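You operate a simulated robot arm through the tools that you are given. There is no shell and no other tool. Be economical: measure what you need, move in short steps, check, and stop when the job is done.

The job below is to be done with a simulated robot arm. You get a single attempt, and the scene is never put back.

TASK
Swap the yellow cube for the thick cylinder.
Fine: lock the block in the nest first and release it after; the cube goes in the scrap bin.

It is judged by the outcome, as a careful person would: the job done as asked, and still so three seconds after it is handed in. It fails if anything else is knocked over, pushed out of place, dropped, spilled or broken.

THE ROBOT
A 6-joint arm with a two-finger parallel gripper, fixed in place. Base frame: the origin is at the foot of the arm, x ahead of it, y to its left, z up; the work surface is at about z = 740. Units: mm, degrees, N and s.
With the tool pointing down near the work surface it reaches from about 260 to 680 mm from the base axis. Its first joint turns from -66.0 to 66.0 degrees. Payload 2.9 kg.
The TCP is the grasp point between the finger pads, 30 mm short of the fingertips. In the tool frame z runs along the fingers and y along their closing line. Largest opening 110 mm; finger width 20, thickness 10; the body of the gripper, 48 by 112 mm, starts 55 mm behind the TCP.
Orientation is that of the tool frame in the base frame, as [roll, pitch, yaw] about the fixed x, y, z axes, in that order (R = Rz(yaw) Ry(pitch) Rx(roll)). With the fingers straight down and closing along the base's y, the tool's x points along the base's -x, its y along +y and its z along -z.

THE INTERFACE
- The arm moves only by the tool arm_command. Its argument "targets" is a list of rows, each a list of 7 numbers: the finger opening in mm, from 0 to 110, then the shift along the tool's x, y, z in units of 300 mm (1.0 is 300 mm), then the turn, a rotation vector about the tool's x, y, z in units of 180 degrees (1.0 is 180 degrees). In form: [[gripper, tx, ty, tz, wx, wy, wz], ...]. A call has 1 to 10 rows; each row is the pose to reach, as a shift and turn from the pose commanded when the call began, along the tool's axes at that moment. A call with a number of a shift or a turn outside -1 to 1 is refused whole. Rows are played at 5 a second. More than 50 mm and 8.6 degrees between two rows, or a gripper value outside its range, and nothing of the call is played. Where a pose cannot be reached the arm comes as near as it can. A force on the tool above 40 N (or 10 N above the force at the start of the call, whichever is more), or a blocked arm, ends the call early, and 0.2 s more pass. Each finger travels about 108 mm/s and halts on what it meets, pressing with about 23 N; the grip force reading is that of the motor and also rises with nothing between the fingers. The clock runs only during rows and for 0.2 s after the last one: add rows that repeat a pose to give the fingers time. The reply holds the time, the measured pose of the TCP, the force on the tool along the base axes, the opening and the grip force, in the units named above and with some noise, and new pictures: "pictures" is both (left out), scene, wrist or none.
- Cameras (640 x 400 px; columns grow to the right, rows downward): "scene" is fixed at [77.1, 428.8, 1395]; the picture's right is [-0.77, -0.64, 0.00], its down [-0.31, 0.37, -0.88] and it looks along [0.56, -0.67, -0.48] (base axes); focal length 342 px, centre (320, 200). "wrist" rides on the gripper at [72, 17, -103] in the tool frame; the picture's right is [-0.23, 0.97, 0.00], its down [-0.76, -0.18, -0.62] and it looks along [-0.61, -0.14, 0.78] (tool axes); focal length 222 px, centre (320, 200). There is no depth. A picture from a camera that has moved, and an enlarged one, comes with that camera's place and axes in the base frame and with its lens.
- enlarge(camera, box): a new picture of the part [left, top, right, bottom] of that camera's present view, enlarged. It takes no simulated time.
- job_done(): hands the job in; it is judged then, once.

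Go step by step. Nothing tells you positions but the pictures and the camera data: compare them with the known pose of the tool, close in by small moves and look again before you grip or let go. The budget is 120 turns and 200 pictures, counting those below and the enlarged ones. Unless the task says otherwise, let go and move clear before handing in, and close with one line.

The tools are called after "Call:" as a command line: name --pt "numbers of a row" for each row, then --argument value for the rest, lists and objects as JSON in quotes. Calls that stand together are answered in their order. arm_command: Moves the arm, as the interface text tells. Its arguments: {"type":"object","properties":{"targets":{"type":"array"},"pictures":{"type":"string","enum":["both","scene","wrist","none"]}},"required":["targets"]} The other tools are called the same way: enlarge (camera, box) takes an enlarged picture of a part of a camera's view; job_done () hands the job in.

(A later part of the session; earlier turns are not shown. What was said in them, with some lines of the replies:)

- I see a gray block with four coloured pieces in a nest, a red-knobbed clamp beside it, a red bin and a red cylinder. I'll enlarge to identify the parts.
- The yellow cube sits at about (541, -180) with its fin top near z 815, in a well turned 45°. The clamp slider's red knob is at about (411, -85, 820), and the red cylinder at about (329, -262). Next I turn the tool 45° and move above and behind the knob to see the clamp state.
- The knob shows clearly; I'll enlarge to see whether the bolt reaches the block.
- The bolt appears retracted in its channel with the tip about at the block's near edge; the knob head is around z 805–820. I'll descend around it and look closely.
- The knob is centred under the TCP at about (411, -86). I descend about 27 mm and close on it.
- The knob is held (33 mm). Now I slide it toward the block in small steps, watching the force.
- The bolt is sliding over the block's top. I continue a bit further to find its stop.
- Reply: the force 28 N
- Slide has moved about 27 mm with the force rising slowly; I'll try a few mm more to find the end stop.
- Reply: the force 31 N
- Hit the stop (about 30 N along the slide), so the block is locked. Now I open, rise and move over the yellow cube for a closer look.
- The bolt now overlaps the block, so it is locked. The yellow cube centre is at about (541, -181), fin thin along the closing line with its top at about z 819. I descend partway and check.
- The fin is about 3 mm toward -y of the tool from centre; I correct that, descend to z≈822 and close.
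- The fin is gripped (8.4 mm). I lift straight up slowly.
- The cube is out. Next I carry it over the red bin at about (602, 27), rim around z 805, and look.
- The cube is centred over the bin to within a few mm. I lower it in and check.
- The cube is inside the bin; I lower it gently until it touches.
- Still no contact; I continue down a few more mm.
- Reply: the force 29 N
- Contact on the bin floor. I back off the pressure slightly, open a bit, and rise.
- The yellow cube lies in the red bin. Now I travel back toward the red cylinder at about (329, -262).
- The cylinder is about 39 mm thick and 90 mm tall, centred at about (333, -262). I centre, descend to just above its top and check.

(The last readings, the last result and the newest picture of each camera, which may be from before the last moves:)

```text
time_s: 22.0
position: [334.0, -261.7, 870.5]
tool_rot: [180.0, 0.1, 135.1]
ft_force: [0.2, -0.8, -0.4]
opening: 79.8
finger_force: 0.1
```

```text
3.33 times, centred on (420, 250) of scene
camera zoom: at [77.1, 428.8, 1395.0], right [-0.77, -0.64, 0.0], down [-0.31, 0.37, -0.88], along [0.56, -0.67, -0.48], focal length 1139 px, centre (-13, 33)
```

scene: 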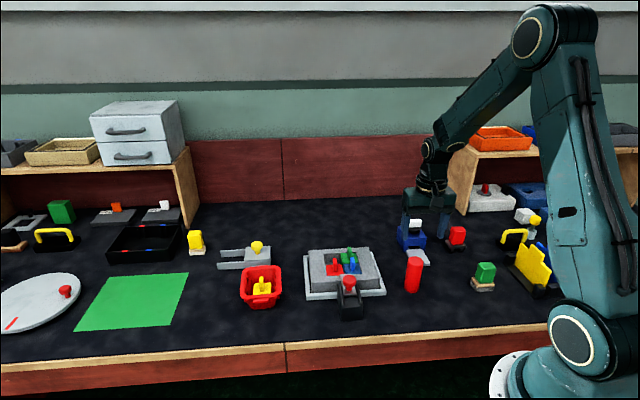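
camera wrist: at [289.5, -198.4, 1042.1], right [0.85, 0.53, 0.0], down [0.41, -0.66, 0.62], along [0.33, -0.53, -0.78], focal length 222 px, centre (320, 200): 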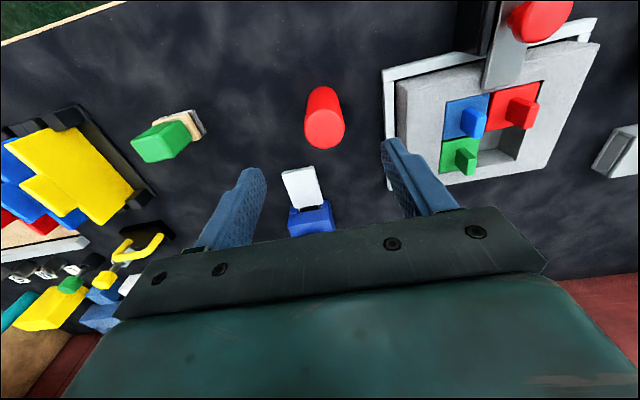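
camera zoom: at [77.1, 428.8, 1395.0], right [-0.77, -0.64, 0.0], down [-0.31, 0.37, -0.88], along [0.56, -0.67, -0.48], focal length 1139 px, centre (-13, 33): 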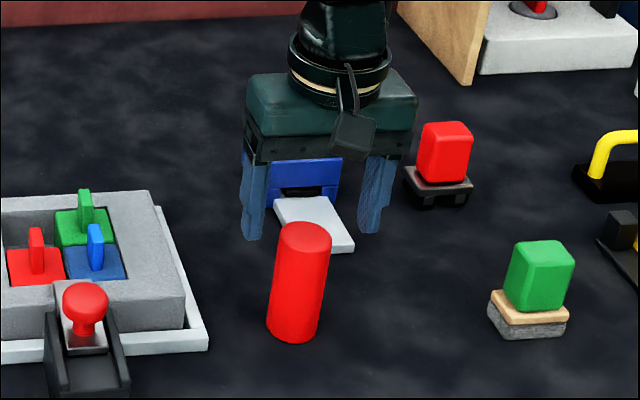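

Cylinder top is at about (335.5, -265). I shift slightly, descend to z≈828 so the fingertips stay well above what goes into the well, and close.

Call:
arm_command --pt "80 -0.01 -0.002 0.04 0 0 0" --pt "70 -0.01 -0.002 0.09 0 0 0" --pt "60 -0.01 -0.002 0.142 0 0 0" --pt "52 -0.01 -0.002 0.142 0 0 0" --pt "46 -0.01 -0.002 0.142 0 0 0" --pt "42 -0.01 -0.002 0.142 0 0 0" --pt "34 -0.01 -0.002 0.142 0 0 0" --pt "34 -0.01 -0.002 0.142 0 0 0"

Call:
enlarge --camera "scene" --box '[360, 190, 480, 310]'

```text
time_s: 23.8
position: [334.7, -265.3, 827.5]
tool_rot: [-179.9, 0.1, 135.0]
ft_force: [0.1, 1.1, 0.1]
opening: 39.1
finger_force: 23.0
camera wrist: at [294.7, -201.6, 930.9], right [0.85, 0.53, 0.0], down [0.41, -0.66, 0.62], along [0.33, -0.53, -0.78], focal length 222 px, centre (320, 200)
```

scene: 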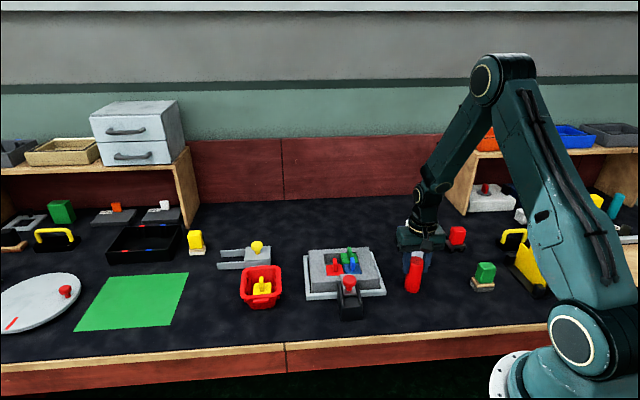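
wrist: 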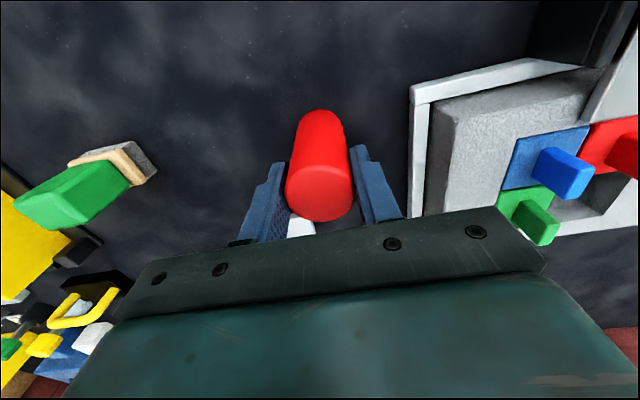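

```text
3.33 times, centred on (420, 250) of scene
camera zoom: at [77.1, 428.8, 1395.0], right [-0.77, -0.64, 0.0], down [-0.31, 0.37, -0.88], along [0.56, -0.67, -0.48], focal length 1139 px, centre (-13, 33)
```

zoom: 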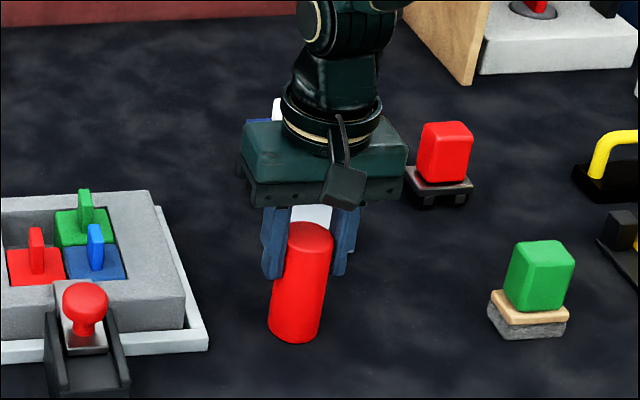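

Gripped at 39 mm. I lift it and carry it above the empty cell.

Call:
arm_command --pt "32 0 0 -0.04 0 0 0" --pt "32 0 0 -0.14 0 0 0" --pt "32 0 0 -0.28 0 0 0" --pt "32 0 0 -0.41 0 0 0" --pt "32 -0.055 0.13 -0.41 0 0 0" --pt "32 -0.11 0.26 -0.41 0 0 0" --pt "32 -0.165 0.39 -0.41 0 0 0" --pt "32 -0.22 0.52 -0.41 0 0 0" --pt "32 -0.26 0.62 -0.41 0 0 0" --pt "32 -0.289 0.684 -0.41 0 0 0"

Call:
enlarge --camera "scene" --box '[280, 180, 420, 300]'

Call:
enlarge --camera "wrist" --box '[210, 0, 430, 200]'

```text
time_s: 26.0
position: [539.8, -181.1, 950.2]
tool_rot: [180.0, 0.0, 135.0]
ft_force: [0.0, 0.2, -0.7]
opening: 39.0
finger_force: 23.2
camera wrist: at [501.2, -116.8, 1054.0], right [0.85, 0.53, 0.0], down [0.41, -0.66, 0.62], along [0.33, -0.53, -0.78], focal length 222 px, centre (320, 200)
```

scene: 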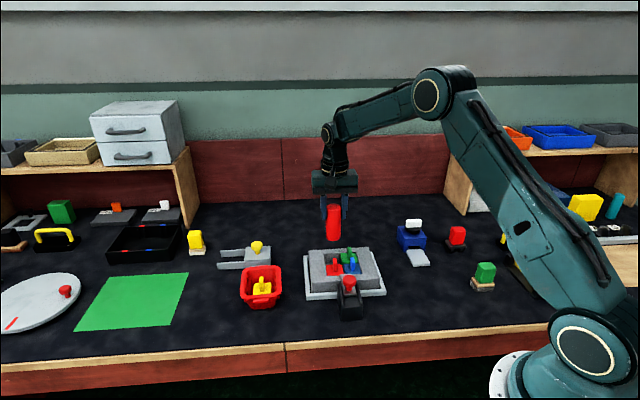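
wrist: 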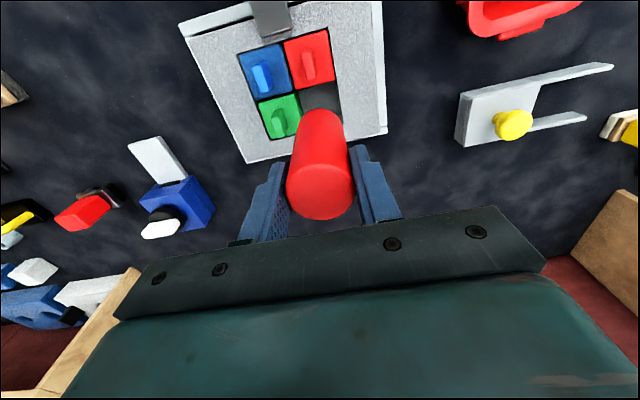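

```text
3.33 times, centred on (350, 240) of scene
camera zoom: at [77.1, 428.8, 1395.0], right [-0.77, -0.64, 0.0], down [-0.31, 0.37, -0.88], along [0.56, -0.67, -0.48], focal length 1139 px, centre (220, 67)
```

zoom: 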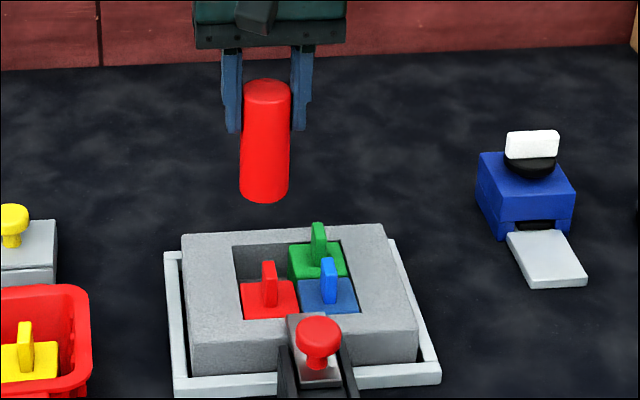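

```text
2.00 times, centred on (320, 100) of wrist
camera zoom: at [501.2, -116.8, 1054.0], right [0.85, 0.53, 0.0], down [0.41, -0.66, 0.62], along [0.33, -0.53, -0.78], focal length 444 px, centre (320, 400)
```

zoom: 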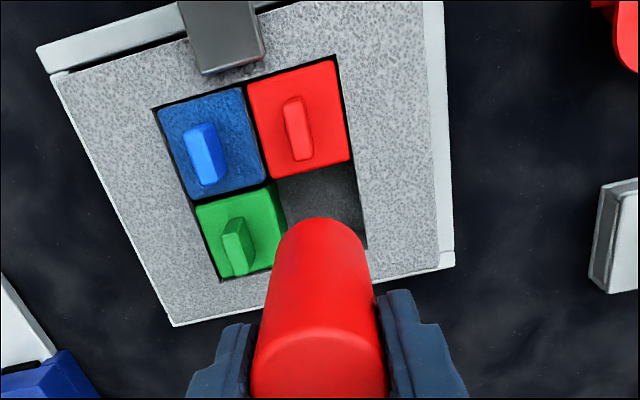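

Cell centre is estimated at (541.5, -182.3). I make a small correction and lower so the cylinder's bottom is just above the block top, then check.

Call:
arm_command --pt "32 -0.007 0.004 0.04 0 0 0" --pt "32 -0.007 0.004 0.13 0 0 0" --pt "32 -0.007 0.004 0.2 0 0 0" --pt "32 -0.007 0.004 0.235 0 0 0" --pt "32 -0.007 0.004 0.235 0 0 0" --pictures "none"

Call:
enlarge --camera "scene" --box '[305, 210, 385, 280]'

Call:
enlarge --camera "wrist" --box '[230, 30, 410, 200]'

```text
time_s: 27.2
position: [544.9, -183.4, 879.6]
tool_rot: [180.0, 0.1, 135.0]
ft_force: [0.1, -0.7, -0.2]
opening: 38.6
finger_force: 23.4
```

```text
5.71 times, centred on (345, 245) of scene
camera zoom: at [77.1, 428.8, 1395.0], right [-0.77, -0.64, 0.0], down [-0.31, 0.37, -0.88], along [0.56, -0.67, -0.48], focal length 1952 px, centre (177, -57)
```

zoom: 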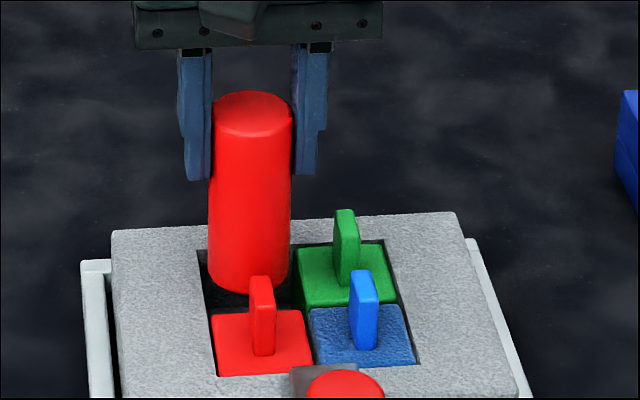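

```text
2.35 times, centred on (320, 115) of wrist
camera zoom: at [503.8, -118.7, 983.3], right [0.85, 0.53, 0.0], down [0.41, -0.66, 0.62], along [0.33, -0.53, -0.78], focal length 523 px, centre (320, 400)
```

zoom: 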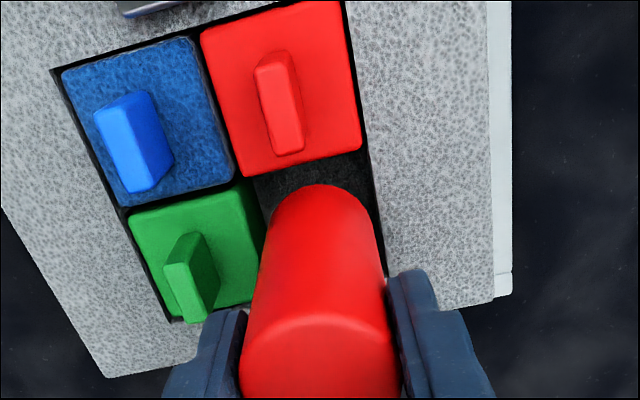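

Aligned except the cylinder is about 2 mm too close to the outer wall (+tool y). I correct that and lower gently into the cell.

Call:
arm_command --pt "32 0 -0.0065 0 0 0 0" --pt "32 0 -0.0065 0.015 0 0 0" --pt "32 0 -0.0065 0.03 0 0 0" --pt "32 0 -0.0065 0.045 0 0 0" --pt "32 0 -0.0065 0.06 0 0 0" --pictures "none"

Call:
enlarge --camera "scene" --box '[305, 210, 385, 280]'

Call:
enlarge --camera "wrist" --box '[230, 30, 410, 200]'

```text
time_s: 28.4
position: [541.8, -184.4, 861.3]
tool_rot: [180.0, 0.0, 135.0]
ft_force: [1.0, 0.6, -0.3]
opening: 38.8
finger_force: 23.2
```

```text
5.71 times, centred on (345, 245) of scene
camera zoom: at [77.1, 428.8, 1395.0], right [-0.77, -0.64, 0.0], down [-0.31, 0.37, -0.88], along [0.56, -0.67, -0.48], focal length 1952 px, centre (177, -57)
```

zoom: 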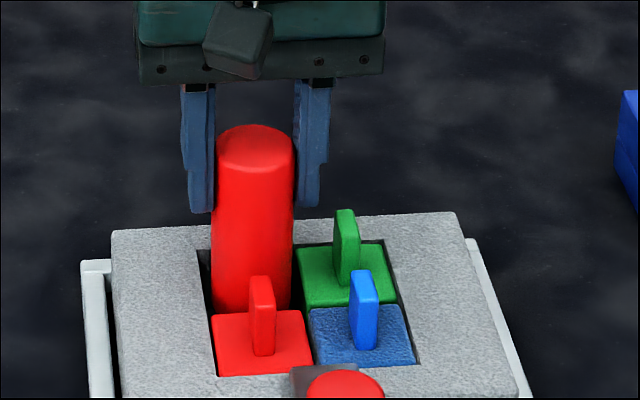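

```text
2.35 times, centred on (320, 115) of wrist
camera zoom: at [502.2, -119.5, 964.7], right [0.85, 0.53, 0.0], down [0.41, -0.66, 0.62], along [0.33, -0.53, -0.78], focal length 523 px, centre (320, 400)
```

zoom: 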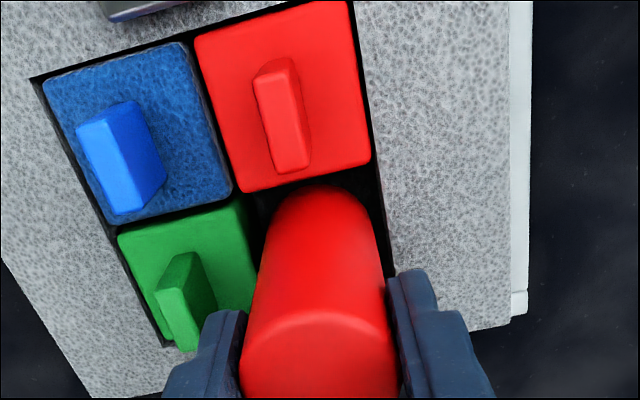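

It is entering the cell cleanly. I continue down until it touches the floor.

Call:
arm_command --pt "32 0 0 0.02 0 0 0" --pt "32 0 0 0.04 0 0 0" --pt "32 0 0 0.055 0 0 0" --pt "32 0 0 0.065 0 0 0" --pt "32 0 0 0.075 0 0 0" --pictures "none"

Call:
enlarge --camera "scene" --box '[305, 210, 385, 280]'

```text
time_s: 29.6
position: [542.6, -183.6, 839.2]
tool_rot: [-180.0, -0.1, 135.0]
ft_force: [-2.2, 3.3, 8.7]
opening: 38.7
finger_force: 22.9
```

```text
5.71 times, centred on (345, 245) of scene
camera zoom: at [76.8, 428.9, 1395.0], right [-0.77, -0.64, 0.0], down [-0.31, 0.37, -0.88], along [0.56, -0.67, -0.48], focal length 1952 px, centre (177, -57)
```

zoom: 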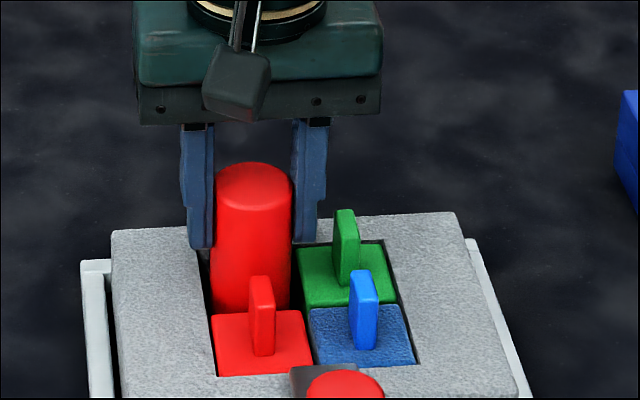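

Contact force is starting at about z 839, consistent with the cell floor. I press 2 mm more to confirm.

Call:
arm_command --pt "32 0 0 0.005 0 0 0" --pt "32 0 0 0.008 0 0 0" --pictures "none"

```text
time_s: 30.2
position: [542.2, -184.7, 836.7]
tool_rot: [179.8, 0.3, 135.0]
ft_force: [-0.7, -1.8, 16.1]
opening: 38.8
finger_force: 23.0
```

Firm floor contact. I release with a small opening (to spare the green fin) and rise.

Call:
arm_command --pt "32 0 0 -0.005 0 0 0" --pt "44 0 0 -0.005 0 0 0" --pt "45 0 0 -0.005 0 0 0" --pt "45 0 0 -0.05 0 0 0" --pt "45 0 0 -0.15 0 0 0" --pt "60 0 0 -0.3 0 0 0"

Call:
enlarge --camera "scene" --box '[290, 210, 390, 310]'

Call:
enlarge --camera "wrist" --box '[210, 0, 430, 200]'

```text
time_s: 31.6
position: [540.3, -184.5, 927.2]
tool_rot: [-180.0, -0.1, 135.0]
ft_force: [-0.3, 0.7, 0.9]
opening: 60.1
finger_force: 0.1
camera wrist: at [501.3, -120.4, 1032.0], right [0.85, 0.53, 0.0], down [0.41, -0.66, 0.62], along [0.33, -0.53, -0.78], focal length 222 px, centre (320, 200)
```

scene: 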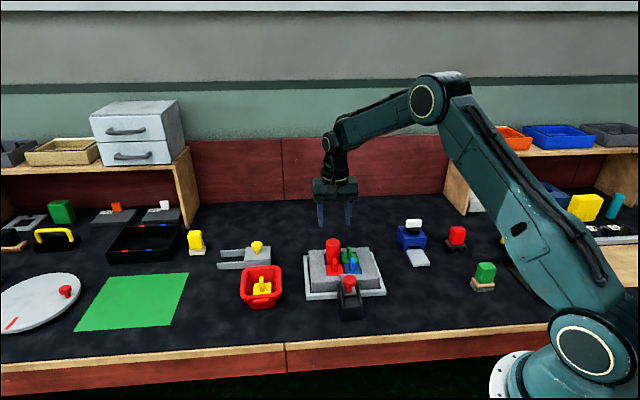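
wrist: 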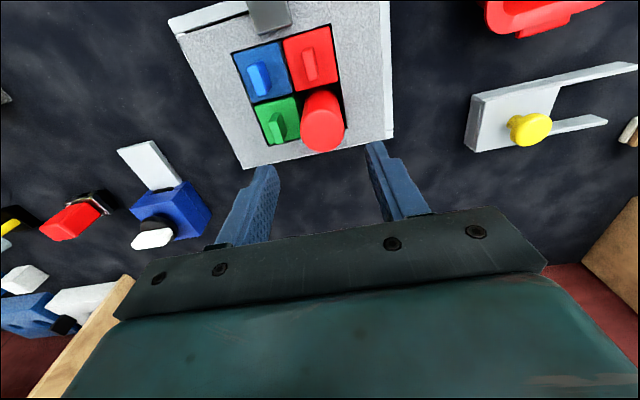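

```text
4.00 times, centred on (340, 260) of scene
camera zoom: at [77.0, 428.8, 1395.0], right [-0.77, -0.64, 0.0], down [-0.31, 0.37, -0.88], along [0.56, -0.67, -0.48], focal length 1367 px, centre (240, -40)
```

zoom: 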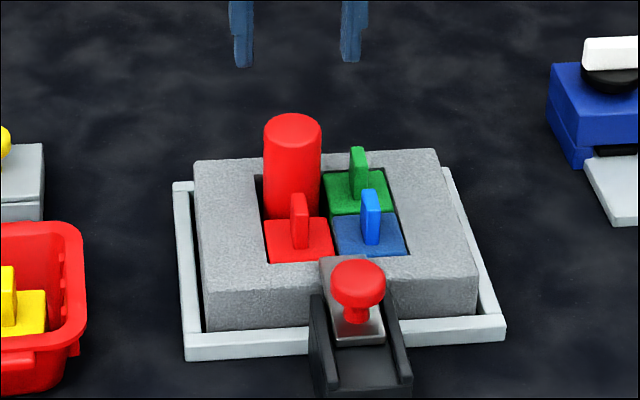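

```text
2.00 times, centred on (320, 100) of wrist
camera zoom: at [501.3, -120.4, 1032.0], right [0.85, 0.53, 0.0], down [0.41, -0.66, 0.62], along [0.33, -0.53, -0.78], focal length 444 px, centre (320, 400)
```

zoom: 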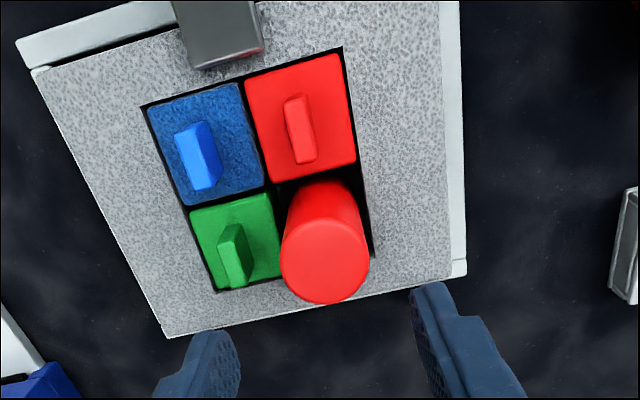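

The cylinder is seated. Now I go back to the knob at about (434.7, -108.2) to unlock.

Call:
arm_command --pt "60 0.14 -0.02 0 0 0 0" --pt "60 0.28 -0.045 0 0 0 0" --pt "60 0.426 -0.07 0 0 0 0" --pt "60 0.426 -0.07 0.13 0 0 0" --pt "60 0.426 -0.07 0.22 0 0 0" --pt "60 0.426 -0.07 0.22 0 0 0"

Call:
enlarge --camera "wrist" --box '[210, 60, 430, 240]'

```text
time_s: 33.0
position: [436.7, -107.2, 859.7]
tool_rot: [-179.9, 0.0, 135.0]
ft_force: [0.6, 0.2, -0.7]
opening: 59.9
finger_force: 0.0
camera wrist: at [396.1, -43.4, 963.8], right [0.85, 0.53, 0.0], down [0.41, -0.66, 0.62], along [0.33, -0.53, -0.78], focal length 222 px, centre (320, 200)
```

scene: 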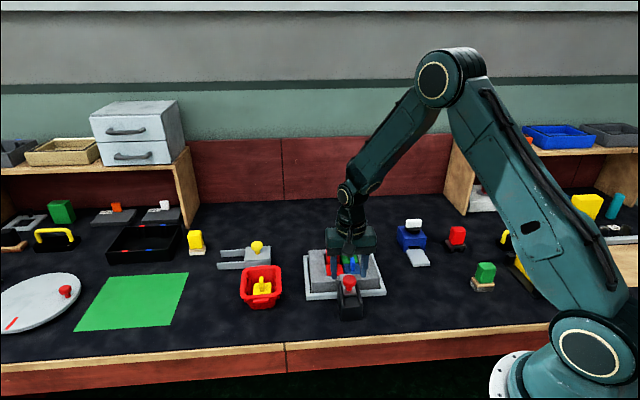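
wrist: 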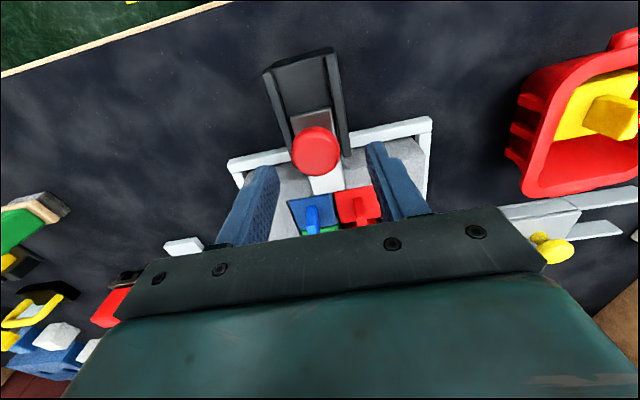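

```text
2.22 times, centred on (320, 150) of wrist
camera zoom: at [396.1, -43.4, 963.8], right [0.85, 0.53, 0.0], down [0.41, -0.66, 0.62], along [0.33, -0.53, -0.78], focal length 494 px, centre (320, 311)
```

zoom: 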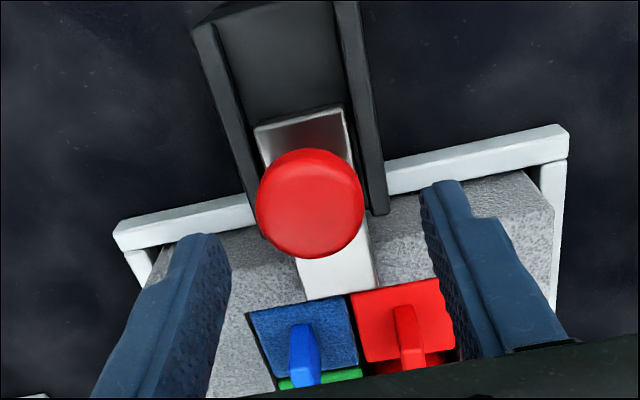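

Knob centre is at about (432.6, -108.2). I correct, descend and close on it.

Call:
arm_command --pt "60 0.006 -0.01 0.04 0 0 0" --pt "60 0.006 -0.01 0.1 0 0 0" --pt "45 0.006 -0.01 0.1 0 0 0" --pt "28 0.006 -0.01 0.1 0 0 0" --pt "28 0.006 -0.01 0.1 0 0 0" --pictures "none"

Call:
enlarge --camera "scene" --box '[290, 230, 390, 330]'

```text
time_s: 34.2
position: [434.4, -108.5, 829.6]
tool_rot: [-180.0, 0.0, 134.9]
ft_force: [1.1, 1.6, -3.7]
opening: 32.8
finger_force: 45.0
```

```text
4.00 times, centred on (340, 280) of scene
camera zoom: at [77.1, 428.8, 1395.0], right [-0.77, -0.64, 0.0], down [-0.31, 0.37, -0.88], along [0.56, -0.67, -0.48], focal length 1367 px, centre (240, -120)
```

zoom: 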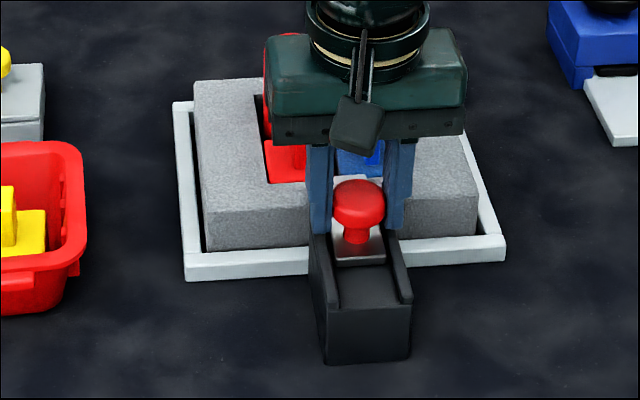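

Held. I pull the bolt back to its original position (about 32 mm).

Call:
arm_command --pt "28 0.015 0 0 0 0 0" --pt "28 0.03 0 0 0 0 0" --pt "28 0.045 0 0 0 0 0" --pt "28 0.06 0 0 0 0 0" --pt "28 0.075 0 0 0 0 0" --pt "28 0.09 0 0 0 0 0" --pt "28 0.1 0 0 0 0 0" --pt "28 0.107 0 0 0 0 0" --pictures "none"

Call:
enlarge --camera "scene" --box '[290, 230, 390, 330]'

```text
time_s: 36.0
position: [412.8, -86.3, 829.6]
tool_rot: [-180.0, 0.2, 134.9]
ft_force: [7.6, -9.6, 8.1]
opening: 32.6
finger_force: 44.7
```

```text
4.00 times, centred on (340, 280) of scene
camera zoom: at [77.2, 428.6, 1395.1], right [-0.77, -0.64, 0.0], down [-0.31, 0.37, -0.88], along [0.56, -0.67, -0.48], focal length 1367 px, centre (240, -120)
```

zoom: 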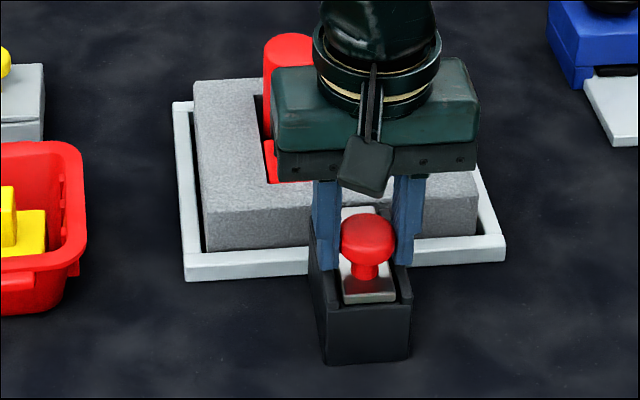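

The bolt is back at about its starting position; I nudge 2 mm more to be sure it is at the stop, then release and rise.

Call:
arm_command --pt "28 0.004 0 0 0 0 0" --pt "28 0.007 0 0 0 0 0" --pictures "none"

Call:
arm_command --pt "50 0 0 0 0 0 0" --pt "60 0 0 0 0 0 0" --pt "60 0 0 -0.12 0 0 0" --pt "60 0 0 -0.27 0 0 0" --pt "60 0 0 -0.4 0 0 0" --pt "60 0.1 0 -0.4 0 0 0" --pt "60 0.1 0 -0.4 0 0 0"

Call:
enlarge --camera "scene" --box '[290, 210, 390, 310]'

Call:
enlarge --camera "wrist" --box '[220, 60, 430, 250]'

```text
time_s: 36.6
position: [411.6, -86.6, 830.2]
tool_rot: [179.9, 0.4, 135.0]
ft_force: [17.3, -19.4, -1.6]
opening: 32.9
finger_force: 45.4
```

```text
time_s: 38.2
position: [387.2, -62.5, 949.3]
tool_rot: [179.9, 0.0, 134.9]
ft_force: [-0.3, 0.4, -0.6]
opening: 60.1
finger_force: 0.2
camera wrist: at [347.0, 0.9, 1053.3], right [0.85, 0.53, 0.0], down [0.41, -0.66, 0.62], along [0.33, -0.53, -0.78], focal length 222 px, centre (320, 200)
```

scene: 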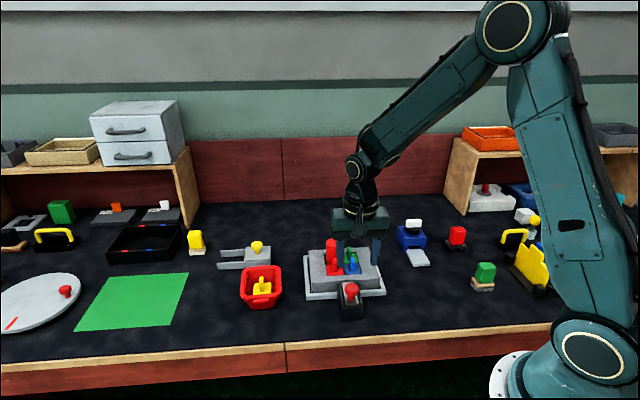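
wrist: 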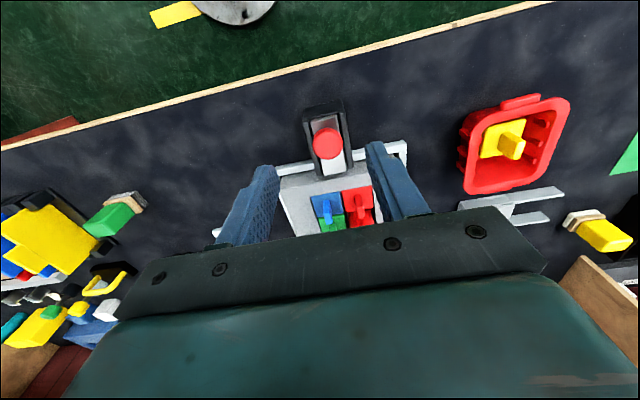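

```text
4.00 times, centred on (340, 260) of scene
camera zoom: at [77.0, 428.8, 1395.0], right [-0.77, -0.64, 0.0], down [-0.31, 0.37, -0.88], along [0.56, -0.67, -0.48], focal length 1367 px, centre (240, -40)
```

zoom: 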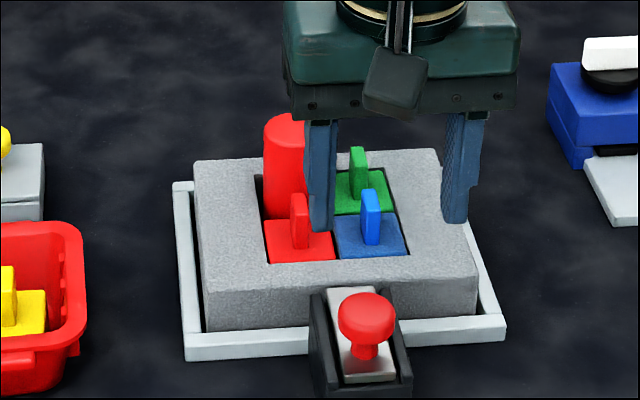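

```text
2.11 times, centred on (325, 155) of wrist
camera zoom: at [347.0, 0.9, 1053.3], right [0.85, 0.53, 0.0], down [0.41, -0.66, 0.62], along [0.33, -0.53, -0.78], focal length 468 px, centre (310, 295)
```

zoom: 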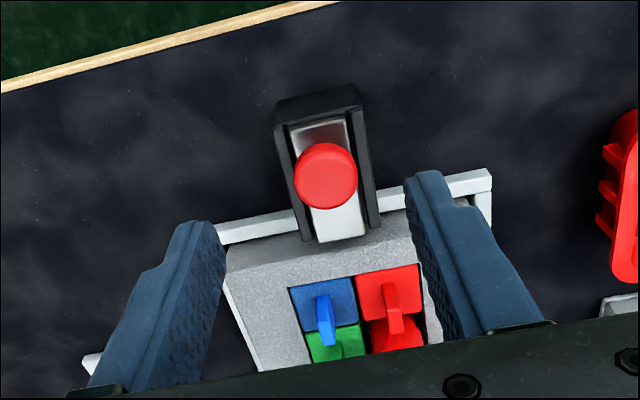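

The bolt is back against its rear stop, the cylinder stands in the cell, the cube lies in the red bin, and the arm is clear of everything. I'm handing the job in.

Call:
job_done

```text
The job is handed in.
```

I swapped the yellow cube for the red cylinder, locking the block first and releasing it afterwards; the cube is in the red bin, which I took to be the scrap bin.
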